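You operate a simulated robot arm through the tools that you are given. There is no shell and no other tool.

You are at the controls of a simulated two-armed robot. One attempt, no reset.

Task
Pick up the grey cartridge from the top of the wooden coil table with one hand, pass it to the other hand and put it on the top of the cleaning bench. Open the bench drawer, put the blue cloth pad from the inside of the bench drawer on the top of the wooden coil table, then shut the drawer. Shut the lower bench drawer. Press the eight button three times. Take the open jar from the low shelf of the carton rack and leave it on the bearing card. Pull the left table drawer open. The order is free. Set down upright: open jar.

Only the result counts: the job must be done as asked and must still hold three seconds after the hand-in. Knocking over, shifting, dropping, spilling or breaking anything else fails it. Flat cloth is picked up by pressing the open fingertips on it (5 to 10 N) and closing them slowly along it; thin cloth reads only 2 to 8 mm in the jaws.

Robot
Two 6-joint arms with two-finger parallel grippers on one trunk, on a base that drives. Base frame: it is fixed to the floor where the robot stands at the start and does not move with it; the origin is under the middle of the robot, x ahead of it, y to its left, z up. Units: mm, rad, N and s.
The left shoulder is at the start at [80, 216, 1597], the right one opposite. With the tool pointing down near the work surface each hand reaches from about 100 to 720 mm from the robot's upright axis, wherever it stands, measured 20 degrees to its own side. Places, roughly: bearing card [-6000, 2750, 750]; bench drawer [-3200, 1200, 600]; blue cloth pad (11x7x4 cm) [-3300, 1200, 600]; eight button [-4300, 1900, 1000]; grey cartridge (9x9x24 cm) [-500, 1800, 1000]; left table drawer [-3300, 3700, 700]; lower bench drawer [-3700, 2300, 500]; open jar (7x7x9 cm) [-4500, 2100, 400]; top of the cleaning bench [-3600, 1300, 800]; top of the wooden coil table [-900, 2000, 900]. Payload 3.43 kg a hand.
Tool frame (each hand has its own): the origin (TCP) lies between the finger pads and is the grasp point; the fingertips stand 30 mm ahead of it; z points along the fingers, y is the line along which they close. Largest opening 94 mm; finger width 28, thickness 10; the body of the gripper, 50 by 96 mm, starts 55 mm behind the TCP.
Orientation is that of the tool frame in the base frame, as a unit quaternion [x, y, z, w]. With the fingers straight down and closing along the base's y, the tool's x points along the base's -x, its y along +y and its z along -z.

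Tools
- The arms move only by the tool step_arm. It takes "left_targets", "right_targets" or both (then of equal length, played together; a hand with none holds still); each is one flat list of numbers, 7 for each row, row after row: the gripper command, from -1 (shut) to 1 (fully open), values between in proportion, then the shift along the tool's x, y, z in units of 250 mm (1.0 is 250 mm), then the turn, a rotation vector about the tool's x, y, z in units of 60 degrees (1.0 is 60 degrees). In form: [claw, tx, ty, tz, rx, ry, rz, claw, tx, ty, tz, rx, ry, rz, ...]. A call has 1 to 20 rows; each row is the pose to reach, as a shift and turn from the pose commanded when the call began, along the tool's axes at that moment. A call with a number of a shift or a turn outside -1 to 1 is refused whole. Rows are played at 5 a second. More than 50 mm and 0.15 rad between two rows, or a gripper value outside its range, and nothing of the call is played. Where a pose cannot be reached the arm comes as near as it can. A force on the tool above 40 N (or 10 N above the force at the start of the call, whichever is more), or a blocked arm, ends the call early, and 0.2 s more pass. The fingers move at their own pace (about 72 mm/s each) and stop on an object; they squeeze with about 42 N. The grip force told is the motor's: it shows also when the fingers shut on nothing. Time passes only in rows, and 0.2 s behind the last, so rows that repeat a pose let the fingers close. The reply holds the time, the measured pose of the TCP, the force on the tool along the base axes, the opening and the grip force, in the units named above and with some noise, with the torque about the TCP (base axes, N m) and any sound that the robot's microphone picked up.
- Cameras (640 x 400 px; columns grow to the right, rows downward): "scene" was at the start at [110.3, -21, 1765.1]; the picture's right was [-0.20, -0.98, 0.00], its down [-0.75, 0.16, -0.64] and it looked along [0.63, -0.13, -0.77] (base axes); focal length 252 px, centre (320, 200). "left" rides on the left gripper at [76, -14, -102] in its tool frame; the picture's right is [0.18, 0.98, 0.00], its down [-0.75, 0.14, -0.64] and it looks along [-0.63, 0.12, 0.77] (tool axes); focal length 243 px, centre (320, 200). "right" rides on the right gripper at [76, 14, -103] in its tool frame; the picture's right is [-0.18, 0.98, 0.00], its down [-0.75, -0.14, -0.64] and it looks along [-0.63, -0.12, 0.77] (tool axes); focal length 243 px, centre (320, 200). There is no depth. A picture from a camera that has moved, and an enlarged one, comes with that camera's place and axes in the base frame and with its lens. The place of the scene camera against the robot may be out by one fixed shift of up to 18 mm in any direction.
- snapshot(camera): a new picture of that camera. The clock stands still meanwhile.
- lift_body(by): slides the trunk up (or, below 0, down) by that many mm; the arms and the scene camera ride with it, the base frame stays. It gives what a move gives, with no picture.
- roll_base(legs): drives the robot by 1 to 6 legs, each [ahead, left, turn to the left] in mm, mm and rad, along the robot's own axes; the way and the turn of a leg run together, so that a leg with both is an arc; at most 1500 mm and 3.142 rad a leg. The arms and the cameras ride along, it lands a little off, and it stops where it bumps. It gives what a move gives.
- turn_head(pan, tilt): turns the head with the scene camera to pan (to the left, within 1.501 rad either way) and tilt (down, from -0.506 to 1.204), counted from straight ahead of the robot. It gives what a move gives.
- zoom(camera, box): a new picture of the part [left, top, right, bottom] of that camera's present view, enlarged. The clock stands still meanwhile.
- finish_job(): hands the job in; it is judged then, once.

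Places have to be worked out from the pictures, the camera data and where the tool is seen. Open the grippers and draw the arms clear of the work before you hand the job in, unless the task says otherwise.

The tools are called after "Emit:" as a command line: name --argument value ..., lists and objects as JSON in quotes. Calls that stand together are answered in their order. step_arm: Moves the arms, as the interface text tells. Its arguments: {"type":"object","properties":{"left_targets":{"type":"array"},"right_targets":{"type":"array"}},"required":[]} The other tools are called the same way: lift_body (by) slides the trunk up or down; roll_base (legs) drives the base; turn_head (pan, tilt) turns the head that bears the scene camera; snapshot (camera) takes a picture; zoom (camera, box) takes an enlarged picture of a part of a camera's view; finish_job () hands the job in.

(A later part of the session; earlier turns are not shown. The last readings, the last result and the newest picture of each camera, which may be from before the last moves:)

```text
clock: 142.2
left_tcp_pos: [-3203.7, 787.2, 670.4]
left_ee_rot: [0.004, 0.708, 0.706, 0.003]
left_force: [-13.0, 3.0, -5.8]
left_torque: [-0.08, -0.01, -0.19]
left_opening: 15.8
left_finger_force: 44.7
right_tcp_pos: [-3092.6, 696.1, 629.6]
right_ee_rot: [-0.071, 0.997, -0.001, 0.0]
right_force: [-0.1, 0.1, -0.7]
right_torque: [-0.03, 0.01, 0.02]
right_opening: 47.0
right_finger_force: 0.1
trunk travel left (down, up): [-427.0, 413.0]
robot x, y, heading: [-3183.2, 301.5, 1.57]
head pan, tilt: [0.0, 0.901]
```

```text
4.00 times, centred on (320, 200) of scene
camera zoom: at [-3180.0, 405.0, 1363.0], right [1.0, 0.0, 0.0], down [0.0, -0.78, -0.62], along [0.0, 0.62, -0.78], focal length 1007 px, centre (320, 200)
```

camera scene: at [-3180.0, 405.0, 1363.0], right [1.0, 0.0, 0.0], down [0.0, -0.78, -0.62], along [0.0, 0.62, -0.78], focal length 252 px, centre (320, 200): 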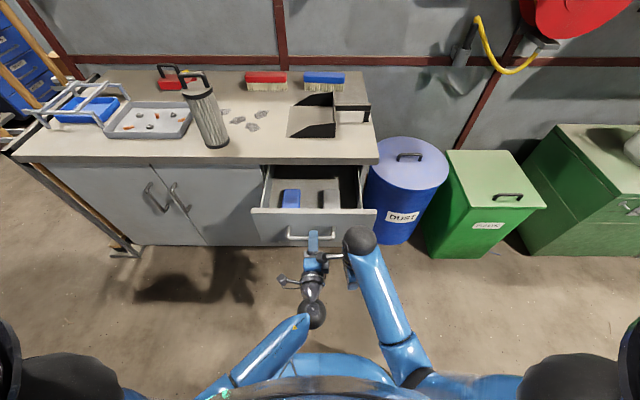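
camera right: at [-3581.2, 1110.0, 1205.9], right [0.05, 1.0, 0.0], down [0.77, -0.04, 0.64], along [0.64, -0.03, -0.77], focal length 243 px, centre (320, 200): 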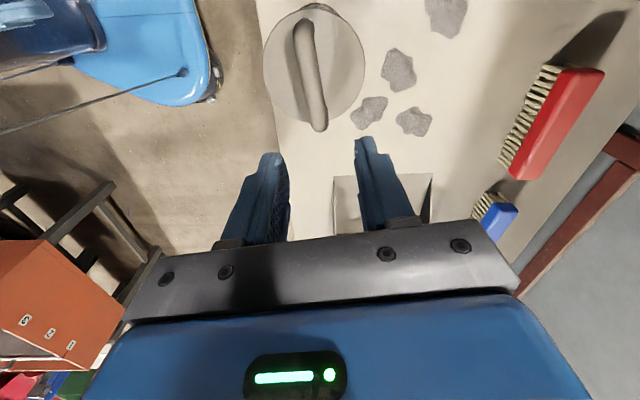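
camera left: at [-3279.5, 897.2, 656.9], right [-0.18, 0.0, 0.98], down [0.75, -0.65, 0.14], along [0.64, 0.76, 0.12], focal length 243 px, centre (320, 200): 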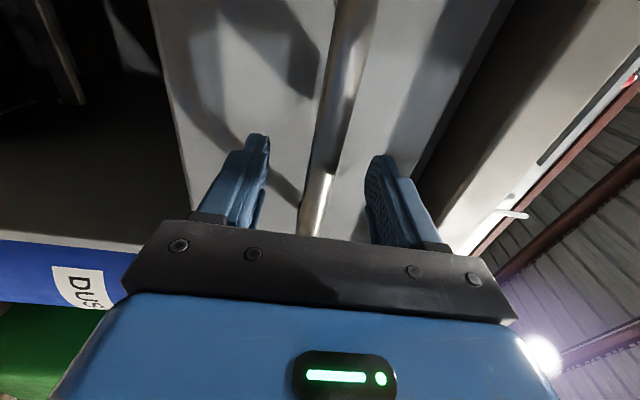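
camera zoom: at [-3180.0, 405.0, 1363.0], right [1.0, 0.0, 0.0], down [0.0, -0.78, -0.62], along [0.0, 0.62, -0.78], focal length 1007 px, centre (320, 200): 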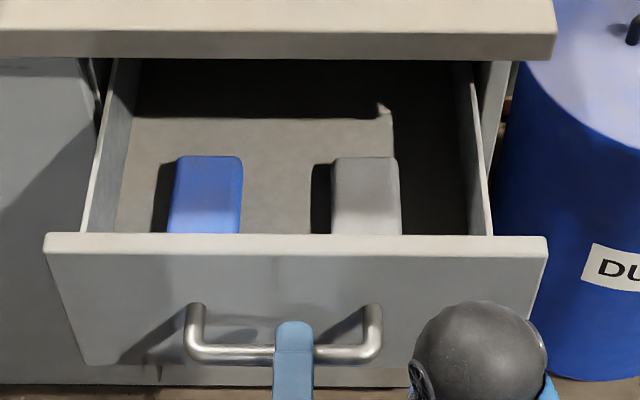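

The pad lies front-left in the drawer, long side along y. I release the handle and back the left hand off.

Emit:
step_arm --left_targets '[-0.3, 0, 0, 0, 0, 0, 0, 0.3, 0, 0, 0, 0, 0, 0, 0.5, 0, 0, 0, 0, 0, 0, 0.5, 0, 0, -0.12, 0, 0, 0, 0.5, 0, 0, -0.24, 0, 0, 0, 0.5, 0, 0, -0.36, 0, 0, 0]'

Emit:
lift_body --by 250

Emit:
snapshot --camera "scene"

```text
clock: 143.7
left_tcp_pos: [-3203.4, 697.0, 671.0]
left_ee_rot: [0.002, 0.707, 0.708, 0.002]
left_force: [0.2, 0.5, 0.5]
left_torque: [0.03, 0.01, -0.01]
left_opening: 70.5
left_finger_force: 0.1
right_tcp_pos: [-3091.3, 696.4, 629.7]
right_ee_rot: [-0.07, 0.998, 0.001, 0.0]
right_force: [-1.2, 0.2, 0.4]
right_torque: [-0.02, -0.02, -0.02]
right_opening: 47.2
right_finger_force: 0.0
trunk travel left (down, up): [-427.0, 413.0]
robot x, y, heading: [-3180.1, 305.9, 1.565]
head pan, tilt: [0.0, 0.901]
```

```text
clock: 146.2
left_tcp_pos: [-3202.8, 698.0, 920.1]
left_ee_rot: [0.002, 0.708, 0.707, 0.002]
left_force: [0.3, -0.5, -0.1]
left_torque: [0.02, -0.03, -0.02]
left_opening: 70.7
left_finger_force: 0.1
right_tcp_pos: [-3091.5, 696.7, 880.4]
right_ee_rot: [-0.07, 0.998, 0.001, 0.0]
right_force: [0.6, -0.2, 0.9]
right_torque: [-0.02, 0.0, 0.02]
right_opening: 47.1
right_finger_force: 0.1
trunk travel left (down, up): [-677.0, 163.0]
robot x, y, heading: [-3183.0, 308.6, 1.571]
head pan, tilt: [0.0, 0.901]
```

```text
taken
camera scene: at [-3178.2, 404.6, 1613.0], right [1.0, 0.0, 0.0], down [0.0, -0.78, -0.62], along [0.0, 0.62, -0.78], focal length 252 px, centre (320, 200)
```

scene: 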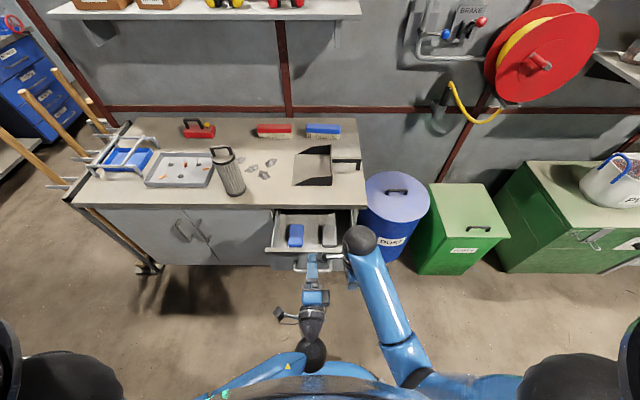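

I zoom to triangulate the pad from this higher view.

Emit:
zoom --camera "scene" --box '[250, 190, 378, 270]'

```text
5.00 times, centred on (314, 230) of scene
camera zoom: at [-3178.2, 404.6, 1613.0], right [1.0, 0.0, 0.0], down [0.0, -0.78, -0.62], along [0.0, 0.62, -0.78], focal length 1258 px, centre (350, 50)
```

zoom: 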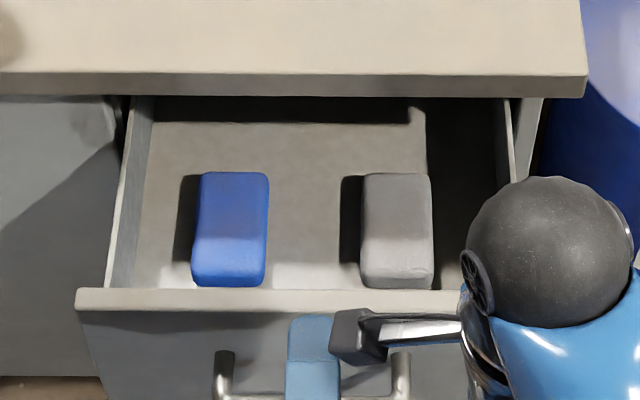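

Triangulated: pad x -3318..-3248, y 927..1032, top z≈644; drawer front panel y 833–851, top z≈765. To gain clearance from the bench edge I pull the drawer a bit more by gripping the panel's top edge with the right hand.

Emit:
step_arm --right_targets '[0.3, -0.03, 0.14, 0.06, 0, 0, 0.03, 0.3, -0.07, 0.28, 0.12, 0, 0, 0.07, 0.3, -0.11, 0.42, 0.2, 0, 0, 0.1, 0.3, -0.145, 0.565, 0.26, 0, 0, 0.135]'

Emit:
snapshot --camera "right"

Emit:
zoom --camera "scene" --box '[250, 170, 410, 270]'

```text
clock: 147.2
left_tcp_pos: [-3202.9, 698.1, 918.4]
left_ee_rot: [0.003, 0.708, 0.706, 0.003]
left_force: [1.0, 0.2, 0.2]
left_torque: [-0.01, 0.02, -0.01]
left_opening: 70.4
left_finger_force: 0.1
right_tcp_pos: [-3076.3, 845.5, 812.9]
right_ee_rot: [0.0, 1.0, -0.001, 0.0]
right_force: [-0.6, 0.3, -0.1]
right_torque: [-0.02, 0.02, 0.05]
right_opening: 61.0
right_finger_force: 0.0
trunk travel left (down, up): [-677.0, 163.0]
robot x, y, heading: [-3186.0, 306.8, 1.574]
head pan, tilt: [0.0, 0.901]
```

```text
taken
camera right: at [-3152.2, 857.8, 915.7], right [0.18, 0.98, 0.0], down [0.75, -0.14, 0.64], along [0.63, -0.12, -0.77], focal length 243 px, centre (320, 200)
```

right: 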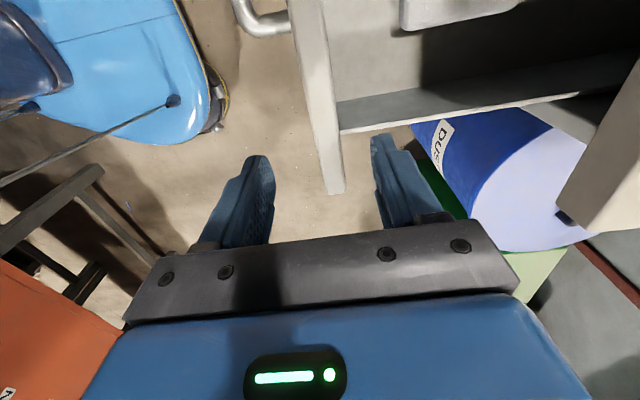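

```text
4.00 times, centred on (330, 220) of scene
camera zoom: at [-3178.4, 406.8, 1612.8], right [1.0, 0.0, 0.0], down [0.0, -0.78, -0.62], along [0.0, 0.62, -0.78], focal length 1007 px, centre (280, 120)
```

zoom: 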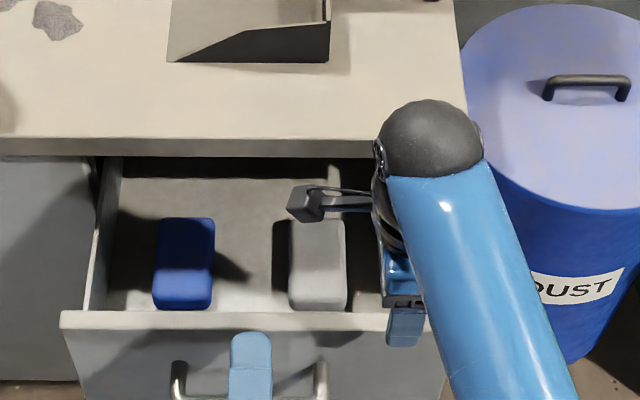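

The side wall of the drawer lies under the current finger position, so I shift 55 mm left, then descend over the panel edge.

Emit:
step_arm --right_targets '[0.3, 0.11, 0.004, 0, 0, 0, 0, 0.3, 0.22, 0.006, 0, 0, 0, 0, 0.3, 0.22, 0.006, 0.1, 0, 0, 0, 0.3, 0.22, 0.006, 0.19, 0, 0, 0]'

Emit:
snapshot --camera "right"

```text
clock: 148.2
left_tcp_pos: [-3202.6, 697.9, 920.0]
left_ee_rot: [0.003, 0.707, 0.707, 0.003]
left_force: [0.3, 0.5, -0.4]
left_torque: [0.01, -0.03, -0.03]
left_opening: 70.5
left_finger_force: 0.0
right_tcp_pos: [-3130.8, 843.2, 767.0]
right_ee_rot: [0.001, 1.0, 0.001, -0.001]
right_force: [0.1, -0.9, -0.1]
right_torque: [0.02, -0.04, 0.01]
right_opening: 61.0
right_finger_force: 0.0
trunk travel left (down, up): [-677.0, 163.0]
robot x, y, heading: [-3186.2, 302.0, 1.568]
head pan, tilt: [0.0, 0.901]
```

```text
taken
camera right: at [-3206.3, 857.6, 869.9], right [0.18, 0.98, 0.0], down [0.75, -0.14, 0.64], along [0.63, -0.12, -0.77], focal length 243 px, centre (320, 200)
```

right: 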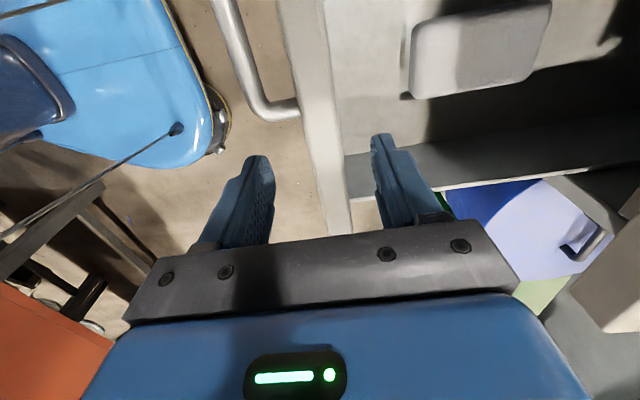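

The panel is between the fingers. I close and pull 60 mm.

Emit:
step_arm --right_targets '[-0.3, 0, 0, 0, 0, 0, 0, -1, 0, 0, 0, 0, 0, 0, -1, 0, 0, 0, 0, 0, 0, -1, 0, -0.06, 0, 0, 0, 0, -1, 0, -0.12, 0, 0, 0, 0, -1, 0, -0.18, 0, 0, 0, 0, -1, 0, -0.24, 0, 0, 0, 0]'

Emit:
snapshot --camera "scene"

```text
clock: 149.8
left_tcp_pos: [-3200.9, 697.3, 920.2]
left_ee_rot: [0.004, 0.707, 0.707, 0.002]
left_force: [-0.1, -0.5, -0.5]
left_torque: [0.02, -0.02, -0.01]
left_opening: 70.4
left_finger_force: 0.0
right_tcp_pos: [-3130.9, 784.0, 767.6]
right_ee_rot: [0.0, 1.0, 0.002, -0.001]
right_force: [2.6, 2.6, 3.3]
right_torque: [-0.09, 0.8, -1.27]
right_opening: 19.9
right_finger_force: 45.2
trunk travel left (down, up): [-677.0, 163.0]
robot x, y, heading: [-3184.2, 297.8, 1.566]
head pan, tilt: [0.0, 0.901]
```

```text
taken
camera scene: at [-3177.5, 403.2, 1613.2], right [1.0, 0.0, 0.0], down [0.0, -0.78, -0.62], along [0.0, 0.62, -0.78], focal length 252 px, centre (320, 200)
```

scene: 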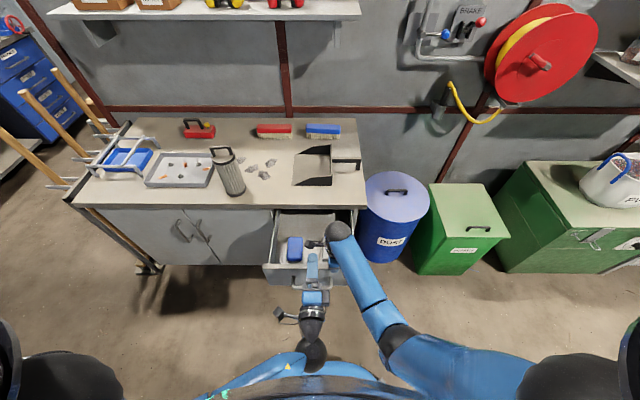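

The drawer is now about 270 mm out. I release, raise the right hand, and move the left hand 150 mm to the left out of the way.

Emit:
step_arm --right_targets '[0, 0, 0, 0, 0, 0, 0, 0.3, 0, 0, 0, 0, 0, 0, 0.3, 0, 0, -0.16, 0, 0, 0, 0.3, 0, 0.1, -0.32, 0, 0, -0.1, 0.5, 0, 0.2, -0.4, 0, 0, -0.22, 1, 0, 0.3, -0.4, 0, 0, -0.34, 1, 0, 0.4, -0.4, 0, 0, -0.46, 1, 0.1, 0.45, -0.4, 0, 0, -0.58, 1, 0.2, 0.5, -0.4, 0, 0, -0.7]' --left_targets '[0.5, 0.1, 0, 0, 0, 0, 0, 0.5, 0.2, 0, 0, 0, 0, 0, 0.5, 0.3, 0, 0, 0, 0, 0, 0.5, 0.4, 0, 0, 0, 0, 0, 0.5, 0.5, 0, 0, 0, 0, 0, 0.5, 0.6, 0, 0, 0, 0, 0, 0.5, 0.6, 0, 0, 0, 0, 0, 0.5, 0.6, 0, 0, 0, 0, 0, 0.5, 0.6, 0, 0, 0, 0, 0]'

Emit:
snapshot --camera "scene"

```text
clock: 151.8
left_tcp_pos: [-3353.4, 699.2, 919.9]
left_ee_rot: [0.002, 0.707, 0.707, 0.003]
left_force: [0.1, 0.2, -1.0]
left_torque: [0.0, 0.0, -0.01]
left_opening: 70.5
left_finger_force: 0.0
right_tcp_pos: [-3180.7, 910.4, 866.5]
right_ee_rot: [-0.36, 0.933, 0.0, 0.0]
right_force: [-0.4, -0.2, -0.1]
right_torque: [0.0, -0.01, -0.04]
right_opening: 94.3
right_finger_force: 0.0
trunk travel left (down, up): [-677.0, 163.0]
robot x, y, heading: [-3186.2, 303.6, 1.568]
head pan, tilt: [0.0, 0.901]
```

```text
taken
camera scene: at [-3179.5, 404.8, 1613.0], right [1.0, 0.0, 0.0], down [0.0, -0.78, -0.62], along [0.0, 0.62, -0.78], focal length 252 px, centre (320, 200)
```

scene: 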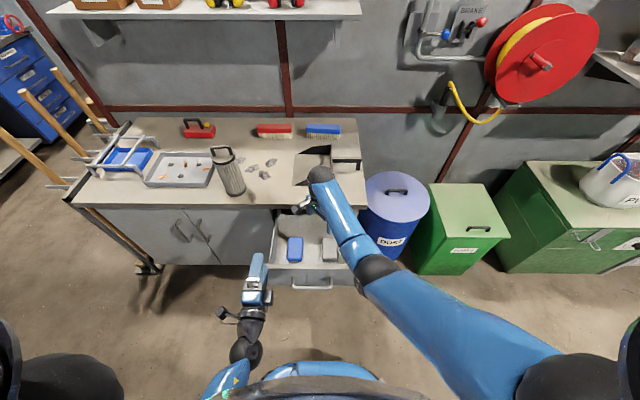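

Right is above the drawer. I finish turning it to close along x and centre it over the pad at z≈800.

Emit:
step_arm --right_targets '[1, 0.045, 0.05, 0.04, 0, 0, -0.133, 1, 0.09, 0.1, 0.09, 0, 0, -0.267, 1, 0.137, 0.154, 0.13, 0, 0, -0.4, 1, 0.18, 0.2, 0.18, 0, 0, -0.533, 1, 0.23, 0.255, 0.22, 0, 0, -0.667, 1, 0.273, 0.307, 0.266, 0, 0, -0.8]'

Emit:
snapshot --camera "right"

Emit:
snapshot --camera "scene"

```text
clock: 153.2
left_tcp_pos: [-3352.8, 698.4, 919.2]
left_ee_rot: [0.004, 0.708, 0.707, 0.003]
left_force: [0.3, -0.2, 0.0]
left_torque: [-0.03, 0.04, -0.01]
left_opening: 70.6
left_finger_force: 0.1
right_tcp_pos: [-3272.7, 900.3, 812.5]
right_ee_rot: [0.708, -0.707, -0.002, 0.0]
right_force: [-1.0, 0.9, 0.2]
right_torque: [0.0, -0.02, 0.0]
right_opening: 94.1
right_finger_force: 0.1
right hand out of reach, approached as far as the arm can: row 5, 6
trunk travel left (down, up): [-677.0, 163.0]
robot x, y, heading: [-3184.3, 305.1, 1.568]
head pan, tilt: [0.0, 0.901]
```

```text
taken
camera right: at [-3286.4, 823.1, 915.8], right [-0.98, 0.18, 0.0], down [0.14, 0.75, 0.64], along [0.12, 0.63, -0.77], focal length 243 px, centre (320, 200)
```

right: 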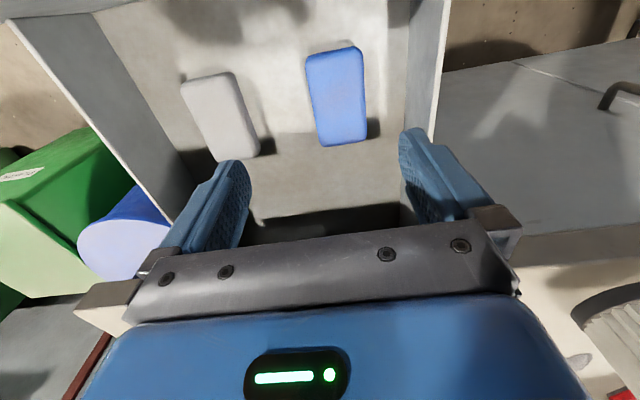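

```text
taken
camera scene: at [-3178.2, 403.8, 1613.1], right [1.0, 0.0, 0.0], down [0.0, -0.78, -0.62], along [0.0, 0.62, -0.78], focal length 252 px, centre (320, 200)
```

scene: 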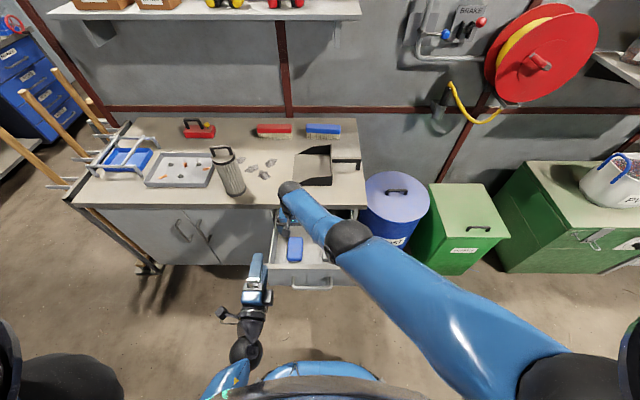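

The pad centre from the right camera is about (-3288, 912). The right arm is near its leftward limit, so I raise it slightly, shift the base 100 mm left, and re-centre.

Emit:
step_arm --right_targets '[1, 0, -0.16, -0.1, 0, 0, 0, 1, 0, -0.32, -0.2, 0, 0, 0]'

Emit:
roll_base --legs '[[0, 100, 0]]'

Emit:
step_arm --right_targets '[1, 0, 0, 0, 0, 0, 0, 1, 0, 0, 0, 0, 0, 0]'

Emit:
snapshot --camera "right"

```text
clock: 153.8
left_tcp_pos: [-3350.7, 697.6, 920.1]
left_ee_rot: [0.004, 0.708, 0.706, 0.002]
left_force: [0.0, 0.1, 0.7]
left_torque: [0.0, -0.01, 0.01]
left_opening: 70.5
left_finger_force: 0.0
right_tcp_pos: [-3189.6, 900.6, 861.8]
right_ee_rot: [0.707, -0.707, -0.001, 0.001]
right_force: [0.2, -0.2, -0.1]
right_torque: [-0.02, -0.02, -0.03]
right_opening: 94.0
right_finger_force: 0.1
trunk travel left (down, up): [-677.0, 163.0]
robot x, y, heading: [-3183.9, 306.6, 1.568]
head pan, tilt: [0.0, 0.901]
```

```text
clock: 155.0
left_tcp_pos: [-3450.2, 699.3, 920.0]
left_ee_rot: [0.005, 0.708, 0.707, 0.003]
left_force: [-0.4, 0.5, -0.3]
left_torque: [-0.02, 0.01, 0.02]
left_opening: 70.6
left_finger_force: 0.0
right_tcp_pos: [-3287.8, 902.9, 859.2]
right_ee_rot: [-0.706, 0.709, 0.001, -0.001]
right_force: [0.3, -0.5, 0.1]
right_torque: [-0.02, 0.03, -0.01]
right_opening: 93.9
right_finger_force: 0.1
trunk travel left (down, up): [-677.0, 163.0]
robot x, y, heading: [-3286.8, 303.2, 1.562]
head pan, tilt: [0.0, 0.901]
```

```text
clock: 155.6
left_tcp_pos: [-3450.8, 699.3, 920.1]
left_ee_rot: [0.004, 0.708, 0.706, 0.003]
left_force: [0.1, 0.6, 0.2]
left_torque: [0.06, -0.03, 0.05]
left_opening: 70.5
left_finger_force: 0.0
right_tcp_pos: [-3287.5, 901.0, 858.5]
right_ee_rot: [-0.705, 0.709, 0.001, -0.001]
right_force: [0.6, -0.1, -0.5]
right_torque: [0.01, 0.05, 0.01]
right_opening: 94.0
right_finger_force: 0.1
trunk travel left (down, up): [-677.0, 163.0]
robot x, y, heading: [-3286.7, 305.8, 1.564]
head pan, tilt: [0.0, 0.901]
```

```text
taken
camera right: at [-3303.1, 824.9, 963.0], right [-0.98, 0.19, 0.0], down [0.14, 0.75, 0.64], along [0.12, 0.63, -0.77], focal length 243 px, centre (320, 200)
```

right: 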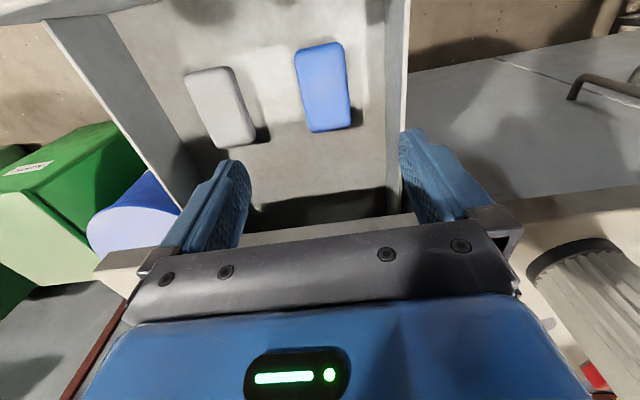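

The pad is centred at (-3290, 913) and axis-aligned. I align and descend around it to TCP z≈645.

Emit:
step_arm --right_targets '[1, -0.044, 0.01, 0.1, 0, 0, 0, 1, -0.044, 0.01, 0.28, 0, 0, 0, 1, -0.044, 0.01, 0.46, 0, 0, 0, 1, -0.044, 0.01, 0.62, 0, 0, 0, 1, -0.044, 0.01, 0.75, 0, 0, 0, 1, -0.044, 0.01, 0.85, 0, 0, 0]'

Emit:
snapshot --camera "right"

Emit:
zoom --camera "scene" --box '[250, 170, 410, 270]'

```text
clock: 157.0
left_tcp_pos: [-3452.6, 698.8, 920.4]
left_ee_rot: [0.003, 0.707, 0.708, 0.003]
left_force: [1.0, 0.1, -0.5]
left_torque: [-0.02, -0.01, -0.01]
left_opening: 70.4
left_finger_force: 0.0
right_tcp_pos: [-3270.9, 864.7, 699.4]
right_ee_rot: [-0.707, 0.708, 0.001, 0.001]
right_force: [-0.2, 0.5, 0.7]
right_torque: [-0.01, -0.03, -0.01]
right_opening: 94.0
right_finger_force: 0.0
right hand out of reach, approached as far as the arm can: row 3, 4, 5, 6
trunk travel left (down, up): [-677.0, 163.0]
robot x, y, heading: [-3283.5, 306.9, 1.57]
head pan, tilt: [0.0, 0.901]
```

```text
taken
camera right: at [-3285.3, 787.1, 803.1], right [-0.98, 0.19, 0.0], down [0.14, 0.75, 0.64], along [0.12, 0.63, -0.76], focal length 243 px, centre (320, 200)
```

right: 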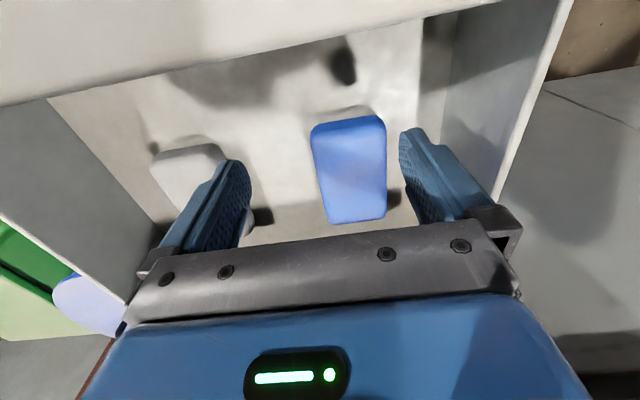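

```text
4.00 times, centred on (330, 220) of scene
camera zoom: at [-3278.9, 404.4, 1613.1], right [1.0, 0.0, 0.0], down [0.0, -0.78, -0.62], along [0.0, 0.62, -0.78], focal length 1007 px, centre (280, 120)
```

zoom: 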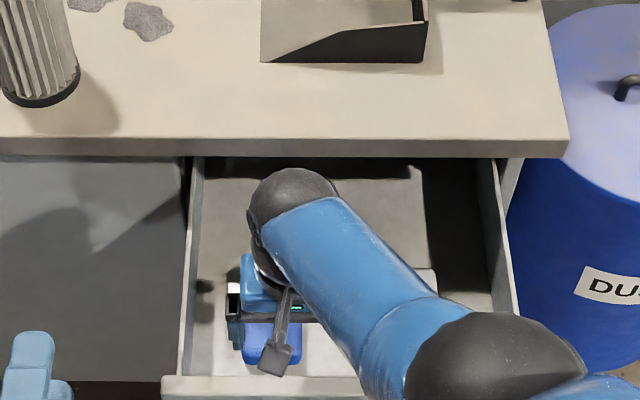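

The arm can't reach that low at this trunk height. I raise the hand and re-centre it, then lower the trunk 150 mm.

Emit:
step_arm --right_targets '[1, -0.04, 0.02, -0.14, 0, 0, 0, 1, -0.09, 0.04, -0.3, 0, 0, 0, 1, -0.14, 0.06, -0.46, 0, 0, 0, 1, -0.188, 0.076, -0.62, 0, 0, 0, 1, -0.188, 0.076, -0.68, 0, 0, 0]'

Emit:
lift_body --by -150

Emit:
snapshot --camera "right"

```text
clock: 158.2
left_tcp_pos: [-3454.2, 698.7, 919.1]
left_ee_rot: [0.005, 0.707, 0.707, 0.003]
left_force: [0.7, 0.8, -0.3]
left_torque: [0.01, -0.02, -0.01]
left_opening: 70.6
left_finger_force: 0.1
right_tcp_pos: [-3291.3, 911.5, 869.9]
right_ee_rot: [-0.706, 0.708, 0.001, 0.001]
right_force: [-0.5, -0.2, -0.3]
right_torque: [0.01, -0.01, 0.0]
right_opening: 93.7
right_finger_force: 0.0
trunk travel left (down, up): [-677.0, 163.0]
robot x, y, heading: [-3287.3, 303.1, 1.569]
head pan, tilt: [0.0, 0.901]
```

```text
clock: 159.9
left_tcp_pos: [-3452.8, 699.4, 770.1]
left_ee_rot: [0.005, 0.708, 0.706, 0.003]
left_force: [0.9, -0.3, 0.2]
left_torque: [0.02, 0.0, 0.02]
left_opening: 70.6
left_finger_force: 0.0
right_tcp_pos: [-3292.6, 912.7, 719.9]
right_ee_rot: [-0.706, 0.708, 0.0, 0.001]
right_force: [0.0, 0.2, 0.3]
right_torque: [0.01, -0.01, 0.01]
right_opening: 93.8
right_finger_force: 0.1
trunk travel left (down, up): [-527.0, 313.0]
robot x, y, heading: [-3286.3, 307.9, 1.571]
head pan, tilt: [0.0, 0.901]
```

```text
taken
camera right: at [-3306.6, 835.2, 822.2], right [-0.98, 0.19, 0.0], down [0.14, 0.75, 0.64], along [0.12, 0.63, -0.77], focal length 243 px, centre (320, 200)
```

right: 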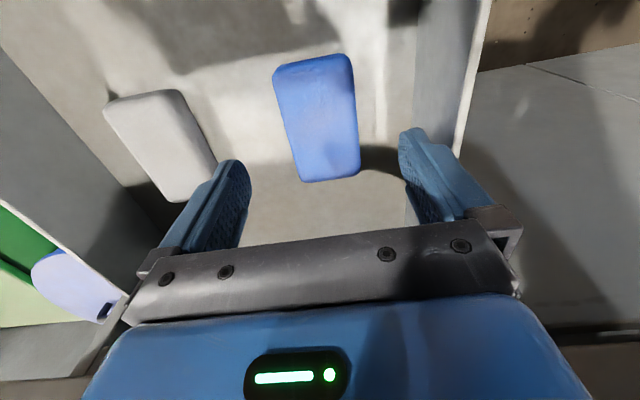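

Centred over the pad. I descend 78 mm around it.

Emit:
step_arm --right_targets '[1, 0, 0, 0.1, 0, 0, 0, 1, 0, 0, 0.2, 0, 0, 0, 1, 0, 0, 0.28, 0, 0, 0, 1, 0, 0, 0.31, 0, 0, 0]'

Emit:
snapshot --camera "right"

```text
clock: 160.9
left_tcp_pos: [-3452.8, 701.6, 770.3]
left_ee_rot: [0.004, 0.708, 0.706, 0.003]
left_force: [0.2, -0.2, 0.5]
left_torque: [-0.01, 0.04, -0.02]
left_opening: 70.4
left_finger_force: 0.0
right_tcp_pos: [-3292.1, 912.5, 639.4]
right_ee_rot: [-0.706, 0.708, 0.0, 0.001]
right_force: [-0.7, 0.3, 0.7]
right_torque: [0.02, -0.02, 0.0]
right_opening: 93.8
right_finger_force: 0.0
trunk travel left (down, up): [-527.0, 313.0]
robot x, y, heading: [-3289.5, 303.0, 1.57]
head pan, tilt: [0.0, 0.901]
```

```text
taken
camera right: at [-3306.2, 835.4, 743.1], right [-0.98, 0.19, 0.0], down [0.14, 0.75, 0.64], along [0.12, 0.63, -0.77], focal length 243 px, centre (320, 200)
```

right: 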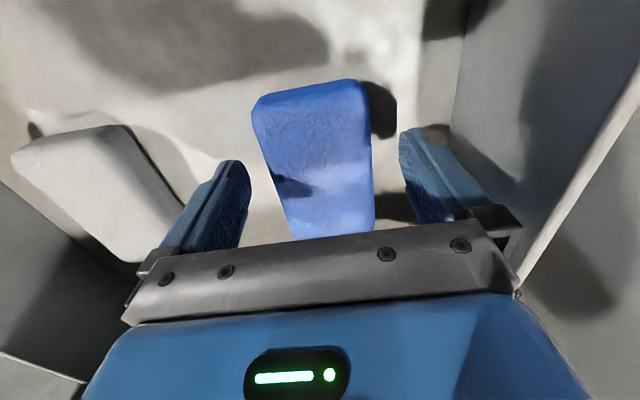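

The fingers straddle the pad with no contact force. I close slowly and lift 20 mm.

Emit:
step_arm --right_targets '[0.7, 0, 0, 0, 0, 0, 0, 0.4, 0, 0, 0, 0, 0, 0, 0.1, 0, 0, 0, 0, 0, 0, -0.3, 0, 0, 0, 0, 0, 0, -0.7, 0, 0, 0, 0, 0, 0, -1, 0, 0, 0, 0, 0, 0, -1, 0, 0, 0, 0, 0, 0, -1, 0, 0, -0.04, 0, 0, 0, -1, 0, 0, -0.08, 0, 0, 0]'

Emit:
snapshot --camera "right"

```text
clock: 162.9
left_tcp_pos: [-3452.6, 699.4, 770.7]
left_ee_rot: [0.005, 0.708, 0.706, 0.004]
left_force: [0.1, -0.5, -0.8]
left_torque: [0.01, 0.02, -0.01]
left_opening: 70.5
left_finger_force: 0.0
right_tcp_pos: [-3292.0, 911.2, 661.2]
right_ee_rot: [-0.706, 0.709, 0.0, 0.0]
right_force: [0.3, -0.3, 0.1]
right_torque: [-0.01, -0.03, 0.0]
right_opening: 63.9
right_finger_force: 42.1
trunk travel left (down, up): [-527.0, 313.0]
robot x, y, heading: [-3285.0, 304.5, 1.57]
head pan, tilt: [0.0, 0.901]
```

```text
taken
camera right: at [-3306.5, 835.1, 763.9], right [-0.98, 0.19, 0.0], down [0.14, 0.75, 0.64], along [0.12, 0.63, -0.77], focal length 243 px, centre (320, 200)
```

right: 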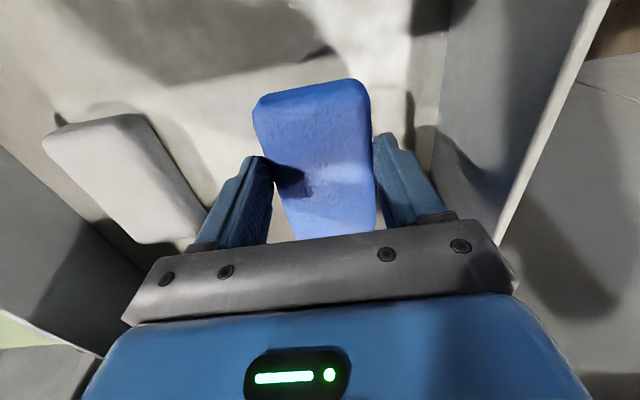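

The pad is held (63.9 mm). I lift it out 200 mm, then draw it back and to the right.

Emit:
step_arm --right_targets '[-1, 0, 0, -0.16, 0, 0, 0, -1, 0, 0, -0.32, 0, 0, 0, -1, 0, 0, -0.48, 0, 0, 0, -1, 0, 0, -0.64, 0, 0, 0, -1, 0, 0, -0.78, 0, 0, 0, -1, 0.1, -0.12, -0.78, 0, 0, 0, -1, 0.2, -0.26, -0.78, 0, 0, 0, -1, 0.3, -0.4, -0.78, 0, 0, 0, -1, 0.4, -0.54, -0.78, 0, 0, 0]'

Emit:
snapshot --camera "scene"

Emit:
snapshot --camera "right"

```text
clock: 164.9
left_tcp_pos: [-3452.5, 699.6, 770.7]
left_ee_rot: [0.003, 0.707, 0.707, 0.003]
left_force: [-0.2, -0.5, -0.4]
left_torque: [0.0, 0.0, -0.01]
left_opening: 70.7
left_finger_force: 0.1
right_tcp_pos: [-3164.0, 847.8, 772.2]
right_ee_rot: [-0.707, 0.707, 0.004, 0.0]
right_force: [-0.8, -0.8, -0.1]
right_torque: [-0.03, 0.03, -0.01]
right_opening: 63.6
right_finger_force: 41.4
right hand out of reach, approached as far as the arm can: row 5, 6, 7, 8, 9
trunk travel left (down, up): [-527.0, 313.0]
robot x, y, heading: [-3282.4, 301.2, 1.57]
head pan, tilt: [0.0, 0.901]
```

```text
taken
camera scene: at [-3277.6, 403.8, 1463.1], right [1.0, 0.0, 0.0], down [0.0, -0.78, -0.62], along [0.0, 0.62, -0.78], focal length 252 px, centre (320, 200)
```

scene: 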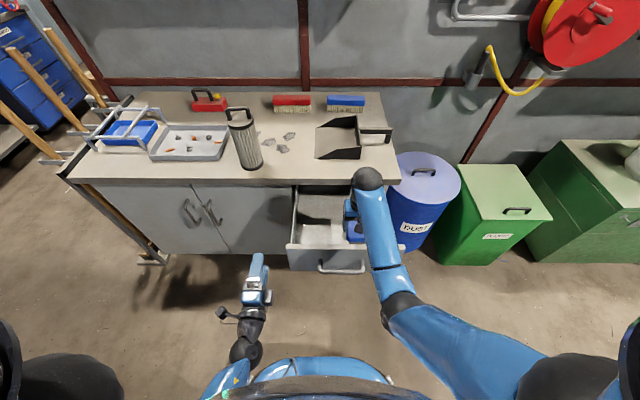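

```text
taken
camera right: at [-3177.3, 771.1, 874.3], right [-0.98, 0.19, 0.0], down [0.14, 0.75, 0.65], along [0.12, 0.63, -0.76], focal length 243 px, centre (320, 200)
```

right: 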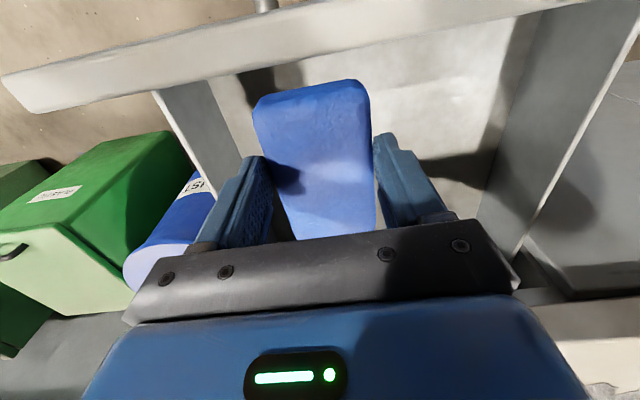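

The height limit pulled the hand lower (z 772), still inside the drawer's outline. I raise the trunk straight up 200 mm to clear.

Emit:
lift_body --by 200

Emit:
snapshot --camera "scene"

```text
clock: 167.1
left_tcp_pos: [-3452.8, 700.4, 970.1]
left_ee_rot: [0.004, 0.708, 0.706, 0.004]
left_force: [-1.4, 0.6, -0.3]
left_torque: [-0.01, 0.03, 0.02]
left_opening: 70.8
left_finger_force: 0.0
right_tcp_pos: [-3164.5, 848.5, 970.7]
right_ee_rot: [-0.706, 0.709, 0.002, 0.001]
right_force: [-0.6, 0.3, -0.6]
right_torque: [-0.04, 0.02, -0.02]
right_opening: 63.7
right_finger_force: 41.7
trunk travel left (down, up): [-727.0, 113.0]
robot x, y, heading: [-3286.5, 304.6, 1.567]
head pan, tilt: [0.0, 0.901]
```

```text
taken
camera scene: at [-3279.3, 404.9, 1663.0], right [1.0, 0.0, 0.0], down [0.0, -0.78, -0.62], along [0.0, 0.62, -0.78], focal length 252 px, centre (320, 200)
```

scene: 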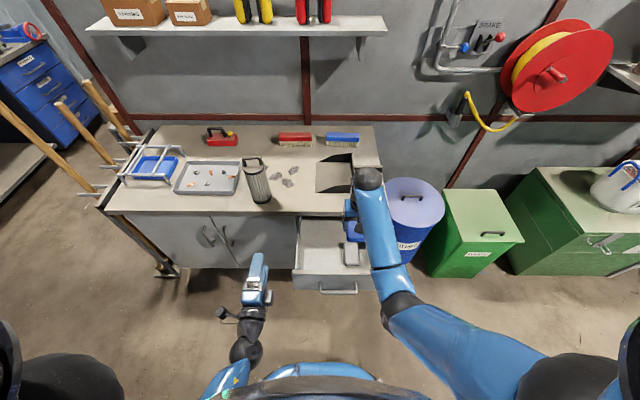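

The pad is clear. I close the left hand and bring it in front of the drawer panel above the handle.

Emit:
step_arm --left_targets '[-1, -0.12, -0.14, 0, 0, 0, 0, -1, -0.24, -0.28, 0, 0, 0, 0, -1, -0.36, -0.42, 0, 0, 0, 0, -1, -0.46, -0.56, 0, 0, 0, 0, -1, -0.56, -0.7, 0, 0, 0, 0, -1, -0.66, -0.84, 0, 0, 0, 0, -1, -0.76, -0.96, 0, 0, 0, 0]'

Emit:
snapshot --camera "scene"

Emit:
snapshot --camera "left"

```text
clock: 168.7
left_tcp_pos: [-3399.7, 636.2, 704.0]
left_ee_rot: [0.055, 0.733, 0.676, -0.059]
left_force: [-0.3, -0.5, -1.1]
left_torque: [0.01, -0.03, -0.01]
left_opening: 0.0
left_finger_force: 33.2
left hand out of reach, approached as far as the arm can: row 7
right_tcp_pos: [-3166.7, 846.8, 972.6]
right_ee_rot: [-0.707, 0.708, 0.002, 0.002]
right_force: [-0.5, -0.4, -0.1]
right_torque: [0.02, -0.03, 0.0]
right_opening: 63.7
right_finger_force: 41.9
trunk travel left (down, up): [-727.0, 113.0]
robot x, y, heading: [-3282.7, 304.2, 1.575]
head pan, tilt: [0.0, 0.901]
stopped in row 7 (left hand): the arm was blocked; the commanded pose is now the measured one
```

```text
taken
camera scene: at [-3284.1, 402.5, 1662.5], right [1.0, 0.0, 0.0], down [0.0, -0.78, -0.62], along [0.0, 0.62, -0.78], focal length 252 px, centre (320, 200)
```

scene: 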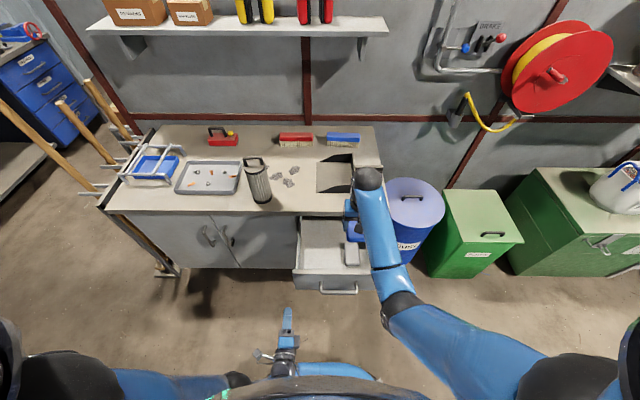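

```text
taken
camera left: at [-3477.4, 534.7, 711.8], right [-0.02, 0.08, 1.0], down [0.77, -0.63, 0.07], along [0.63, 0.77, -0.05], focal length 243 px, centre (320, 200)
```

left: 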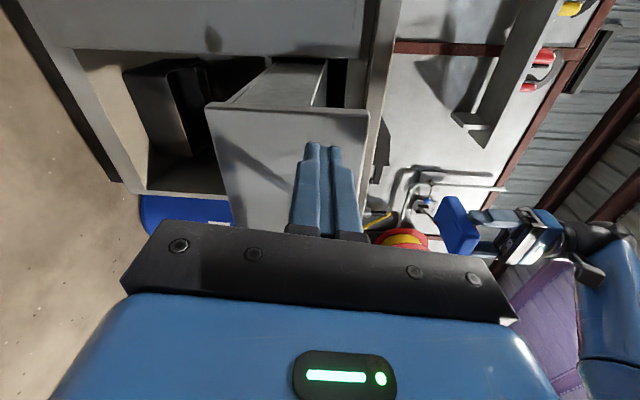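

The left arm stopped near its folded limit. I extend it forward and right from there, to just in front of the panel at z≈725.

Emit:
step_arm --left_targets '[-1, -0.04, 0.03, 0.12, 0, 0, 0, -1, -0.1, 0.06, 0.2, 0, 0, 0, -1, -0.2, 0.1, 0.26, 0, 0, 0, -1, -0.3, 0.14, 0.3, 0, 0, 0, -1, -0.4, 0.17, 0.34, 0, 0, 0, -1, -0.5, 0.2, 0.38, 0, 0, 0]'

Emit:
snapshot --camera "scene"

```text
clock: 170.1
left_tcp_pos: [-3273.8, 730.3, 751.2]
left_ee_rot: [0.059, 0.732, 0.677, -0.058]
left_force: [-1.0, -0.7, -0.1]
left_torque: [0.01, 0.01, 0.02]
left_opening: 0.2
left_finger_force: 32.8
left hand out of reach, approached as far as the arm can: row 3, 4, 5, 6
right_tcp_pos: [-3164.0, 849.8, 972.1]
right_ee_rot: [-0.707, 0.708, 0.002, 0.001]
right_force: [-0.3, -0.1, -0.9]
right_torque: [-0.03, 0.01, -0.02]
right_opening: 63.7
right_finger_force: 42.2
trunk travel left (down, up): [-727.0, 113.0]
robot x, y, heading: [-3284.0, 303.5, 1.57]
head pan, tilt: [0.0, 0.901]
```

```text
taken
camera scene: at [-3280.1, 404.1, 1663.1], right [1.0, 0.0, 0.0], down [0.0, -0.78, -0.62], along [0.0, 0.62, -0.78], focal length 252 px, centre (320, 200)
```

scene: 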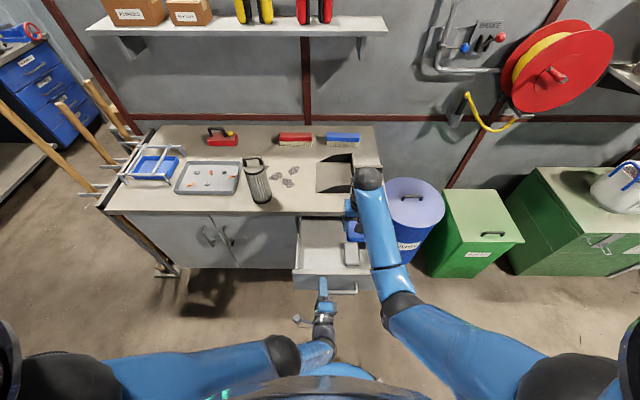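

The left tip is at z≈750, close to the panel's top edge. I lower the trunk 35 mm so it pushes the panel squarely.

Emit:
lift_body --by -35

Emit:
step_arm --left_targets '[-1, 0, 0, 0.1, 0, 0, 0, -1, 0, 0, 0.2, 0, 0, 0, -1, 0, 0, 0.32, 0, 0, 0, -1, 0, 0, 0.44, 0, 0, 0, -1, 0, 0, 0.56, 0, 0, 0, -1, 0, 0, 0.68, 0, 0, 0]'

Emit:
snapshot --camera "scene"

```text
clock: 170.9
left_tcp_pos: [-3273.4, 731.3, 714.5]
left_ee_rot: [0.059, 0.732, 0.676, -0.059]
left_force: [0.4, -0.3, -0.2]
left_torque: [-0.04, 0.04, 0.01]
left_opening: 0.1
left_finger_force: 33.1
right_tcp_pos: [-3163.8, 849.7, 935.6]
right_ee_rot: [-0.707, 0.708, 0.002, 0.001]
right_force: [-0.1, 0.0, -0.8]
right_torque: [-0.02, -0.01, 0.04]
right_opening: 64.0
right_finger_force: 42.2
trunk travel left (down, up): [-692.0, 148.0]
robot x, y, heading: [-3287.7, 300.5, 1.567]
head pan, tilt: [0.0, 0.901]
```

```text
clock: 172.3
left_tcp_pos: [-3291.0, 868.0, 758.7]
left_ee_rot: [0.059, 0.733, 0.675, -0.06]
left_force: [0.3, -0.2, -0.6]
left_torque: [0.03, -0.03, -0.02]
left_opening: 0.0
left_finger_force: 33.2
left hand out of reach, approached as far as the arm can: row 1, 2, 3, 4, 5, 6
right_tcp_pos: [-3163.7, 849.9, 936.5]
right_ee_rot: [-0.706, 0.708, 0.001, 0.0]
right_force: [0.3, -0.4, -0.3]
right_torque: [-0.04, -0.02, -0.03]
right_opening: 63.8
right_finger_force: 41.8
trunk travel left (down, up): [-692.0, 148.0]
robot x, y, heading: [-3284.7, 302.5, 1.572]
head pan, tilt: [0.0, 0.901]
```

```text
taken
camera scene: at [-3277.5, 406.4, 1627.9], right [1.0, 0.0, 0.0], down [0.0, -0.78, -0.62], along [0.0, 0.62, -0.78], focal length 252 px, centre (320, 200)
```

scene: 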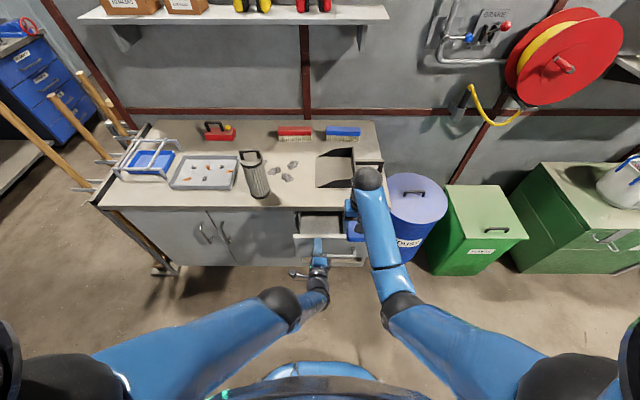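

The drawer moved about half way in, with the tip rising to the reach limit. I lower the trunk 40 mm and push the rest by driving the base ahead.

Emit:
lift_body --by -40

Emit:
roll_base --legs '[[120, 0, 0]]'

Emit:
snapshot --camera "scene"

```text
clock: 173.2
left_tcp_pos: [-3290.5, 868.8, 719.4]
left_ee_rot: [0.058, 0.732, 0.676, -0.059]
left_force: [0.8, 0.0, 0.0]
left_torque: [0.0, -0.02, 0.0]
left_opening: 0.2
left_finger_force: 32.5
right_tcp_pos: [-3163.7, 849.0, 895.8]
right_ee_rot: [-0.707, 0.708, 0.002, 0.001]
right_force: [-0.4, -0.2, -0.7]
right_torque: [0.0, -0.01, -0.04]
right_opening: 63.9
right_finger_force: 42.1
trunk travel left (down, up): [-652.0, 188.0]
robot x, y, heading: [-3284.2, 308.5, 1.567]
head pan, tilt: [0.0, 0.901]
```

```text
clock: 174.4
left_tcp_pos: [-3290.3, 987.4, 719.1]
left_ee_rot: [0.059, 0.732, 0.676, -0.058]
left_force: [0.1, 0.2, 0.0]
left_torque: [-0.01, -0.02, -0.01]
left_opening: 0.0
left_finger_force: 33.2
right_tcp_pos: [-3162.2, 968.2, 897.8]
right_ee_rot: [-0.706, 0.708, 0.003, 0.001]
right_force: [0.2, 0.1, -1.3]
right_torque: [0.0, -0.02, -0.01]
right_opening: 64.1
right_finger_force: 42.3
trunk travel left (down, up): [-652.0, 188.0]
robot x, y, heading: [-3286.0, 426.4, 1.565]
head pan, tilt: [0.0, 0.901]
```

```text
taken
camera scene: at [-3278.6, 523.2, 1588.3], right [1.0, 0.0, 0.0], down [0.0, -0.78, -0.62], along [0.0, 0.62, -0.78], focal length 252 px, centre (320, 200)
```

scene: 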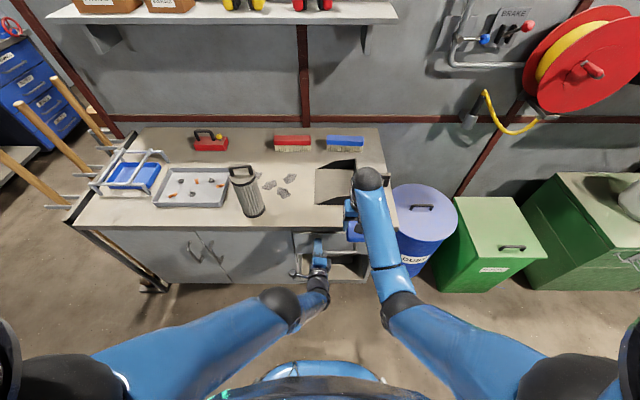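

Panel is nearly closed (tip y≈1017, closed face ≈1040). I push the last 30 mm gently with the arm.

Emit:
step_arm --left_targets '[-1, 0, 0, 0.03, 0, 0, 0, -1, 0, 0, 0.06, 0, 0, 0, -1, 0, 0, 0.09, 0, 0, 0, -1, 0, 0, 0.12, 0, 0, 0, -1, 0, 0, 0.15, 0, 0, 0]'

Emit:
zoom --camera "scene" --box '[240, 190, 400, 290]'

```text
clock: 175.6
left_tcp_pos: [-3289.4, 1014.0, 728.4]
left_ee_rot: [0.059, 0.732, 0.676, -0.058]
left_force: [1.2, 0.2, 0.6]
left_torque: [0.01, 0.04, 0.02]
left_opening: 0.0
left_finger_force: 33.0
left hand out of reach, approached as far as the arm can: row 2, 3, 4, 5
right_tcp_pos: [-3162.4, 970.4, 897.6]
right_ee_rot: [-0.706, 0.708, 0.001, 0.0]
right_force: [-0.3, -0.1, -0.3]
right_torque: [0.0, 0.01, -0.01]
right_opening: 64.0
right_finger_force: 41.8
trunk travel left (down, up): [-652.0, 188.0]
robot x, y, heading: [-3279.0, 429.1, 1.565]
head pan, tilt: [0.0, 0.901]
```

```text
4.00 times, centred on (320, 240) of scene
camera zoom: at [-3278.9, 525.4, 1588.1], right [1.0, 0.0, 0.0], down [0.0, -0.78, -0.62], along [0.0, 0.62, -0.78], focal length 1007 px, centre (320, 40)
```

zoom: 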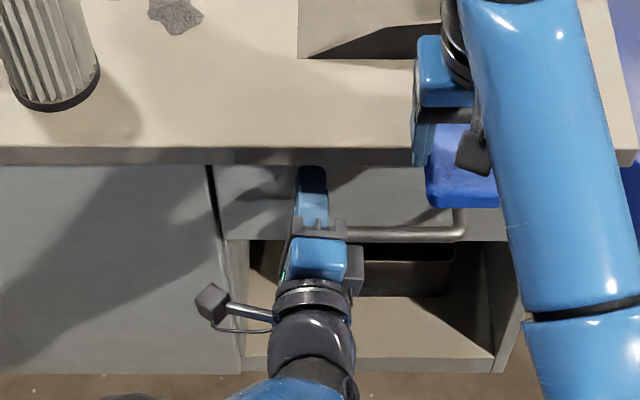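

The handle is back at y≈1003 (closed was ≈1005). I push a bit more with the base to be sure it is fully home.

Emit:
roll_base --legs '[[15, 0, 0]]'

Emit:
step_arm --left_targets '[-1, 0, 0, 0, 0, 0, 0, -1, 0, 0, 0, 0, 0, 0]'

Emit:
zoom --camera "scene" --box '[240, 190, 400, 290]'

```text
clock: 176.5
left_tcp_pos: [-3291.3, 1020.6, 728.1]
left_ee_rot: [0.061, 0.73, 0.678, -0.059]
left_force: [-1.1, -10.3, 10.1]
left_torque: [0.36, -0.03, -0.01]
left_opening: 0.1
left_finger_force: 33.0
right_tcp_pos: [-3161.8, 979.4, 897.3]
right_ee_rot: [-0.706, 0.708, 0.002, 0.002]
right_force: [0.5, -0.1, -0.8]
right_torque: [0.0, 0.01, -0.02]
right_opening: 63.8
right_finger_force: 41.8
trunk travel left (down, up): [-652.0, 188.0]
robot x, y, heading: [-3283.5, 433.1, 1.57]
head pan, tilt: [0.0, 0.901]
stopped in leg 1: the force on the tool passed its limit at 68 N (the readings are from after the stop); the commanded pose is now the measured one
```

```text
clock: 177.1
left_tcp_pos: [-3290.0, 1021.3, 727.8]
left_ee_rot: [0.062, 0.73, 0.678, -0.059]
left_force: [0.1, -13.2, 9.9]
left_torque: [0.36, -0.04, -0.05]
left_opening: 0.2
left_finger_force: 32.8
right_tcp_pos: [-3162.4, 980.1, 898.5]
right_ee_rot: [-0.705, 0.709, 0.002, 0.002]
right_force: [0.5, 0.8, -0.3]
right_torque: [-0.02, 0.03, 0.02]
right_opening: 63.7
right_finger_force: 41.6
trunk travel left (down, up): [-652.0, 188.0]
robot x, y, heading: [-3285.2, 434.0, 1.567]
head pan, tilt: [0.0, 0.901]
```

```text
4.00 times, centred on (320, 240) of scene
camera zoom: at [-3278.6, 534.4, 1588.3], right [1.0, 0.0, 0.0], down [0.0, -0.78, -0.62], along [0.0, 0.62, -0.78], focal length 1007 px, centre (320, 40)
```

zoom: 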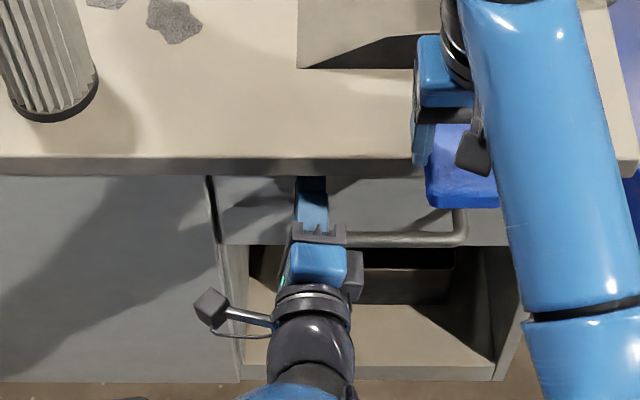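

The drawer is fully shut (hard stop felt). I back the base off 150 mm, then retract and look west for the route to the north side.

Emit:
roll_base --legs '[[-150, 0, 0]]'

Emit:
lift_body --by 180

Emit:
turn_head --pan 0.9 --tilt 0.4

Emit:
snapshot --camera "scene"

```text
clock: 178.4
left_tcp_pos: [-3291.4, 875.5, 724.9]
left_ee_rot: [0.06, 0.731, 0.677, -0.059]
left_force: [-0.3, 0.4, 0.7]
left_torque: [0.01, 0.02, -0.01]
left_opening: 0.0
left_finger_force: 32.2
right_tcp_pos: [-3162.5, 835.4, 894.4]
right_ee_rot: [-0.705, 0.709, 0.001, 0.0]
right_force: [0.4, 0.2, -0.9]
right_torque: [-0.04, -0.03, 0.01]
right_opening: 63.8
right_finger_force: 42.1
trunk travel left (down, up): [-652.0, 188.0]
robot x, y, heading: [-3283.5, 289.4, 1.57]
head pan, tilt: [0.0, 0.901]
```

```text
clock: 180.4
left_tcp_pos: [-3291.2, 873.3, 906.5]
left_ee_rot: [0.06, 0.731, 0.677, -0.059]
left_force: [-1.0, -0.6, -0.8]
left_torque: [0.0, 0.0, -0.03]
left_opening: 0.0
left_finger_force: 32.8
right_tcp_pos: [-3162.7, 834.2, 1076.0]
right_ee_rot: [-0.706, 0.708, 0.002, 0.0]
right_force: [0.1, 0.1, 0.4]
right_torque: [-0.05, 0.0, -0.04]
right_opening: 63.7
right_finger_force: 41.9
trunk travel left (down, up): [-832.0, 8.0]
robot x, y, heading: [-3283.6, 291.6, 1.568]
head pan, tilt: [0.0, 0.901]
```

```text
clock: 181.6
left_tcp_pos: [-3291.7, 874.5, 906.5]
left_ee_rot: [0.061, 0.731, 0.677, -0.06]
left_force: [0.5, -0.3, -0.5]
left_torque: [-0.05, 0.0, 0.0]
left_opening: 0.0
left_finger_force: 32.6
right_tcp_pos: [-3162.4, 834.4, 1075.8]
right_ee_rot: [-0.706, 0.708, 0.002, 0.001]
right_force: [-0.5, -0.5, -0.9]
right_torque: [0.02, -0.01, 0.0]
right_opening: 64.0
right_finger_force: 42.1
trunk travel left (down, up): [-832.0, 8.0]
robot x, y, heading: [-3282.1, 292.5, 1.572]
head pan, tilt: [0.901, 0.4]
```

```text
taken
camera scene: at [-3351.8, 372.4, 1811.0], right [0.62, 0.78, 0.0], down [0.3, -0.24, -0.92], along [-0.72, 0.58, -0.39], focal length 252 px, centre (320, 200)
```

scene: 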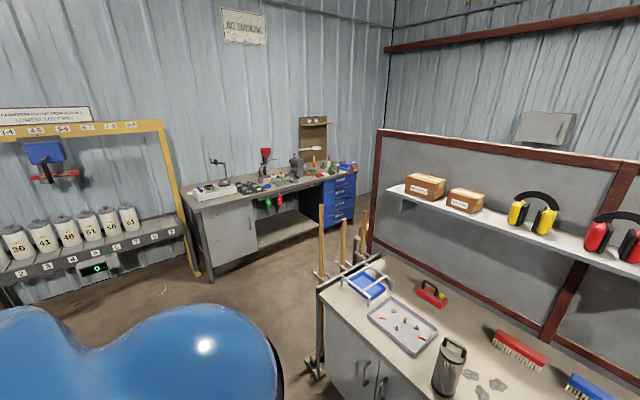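

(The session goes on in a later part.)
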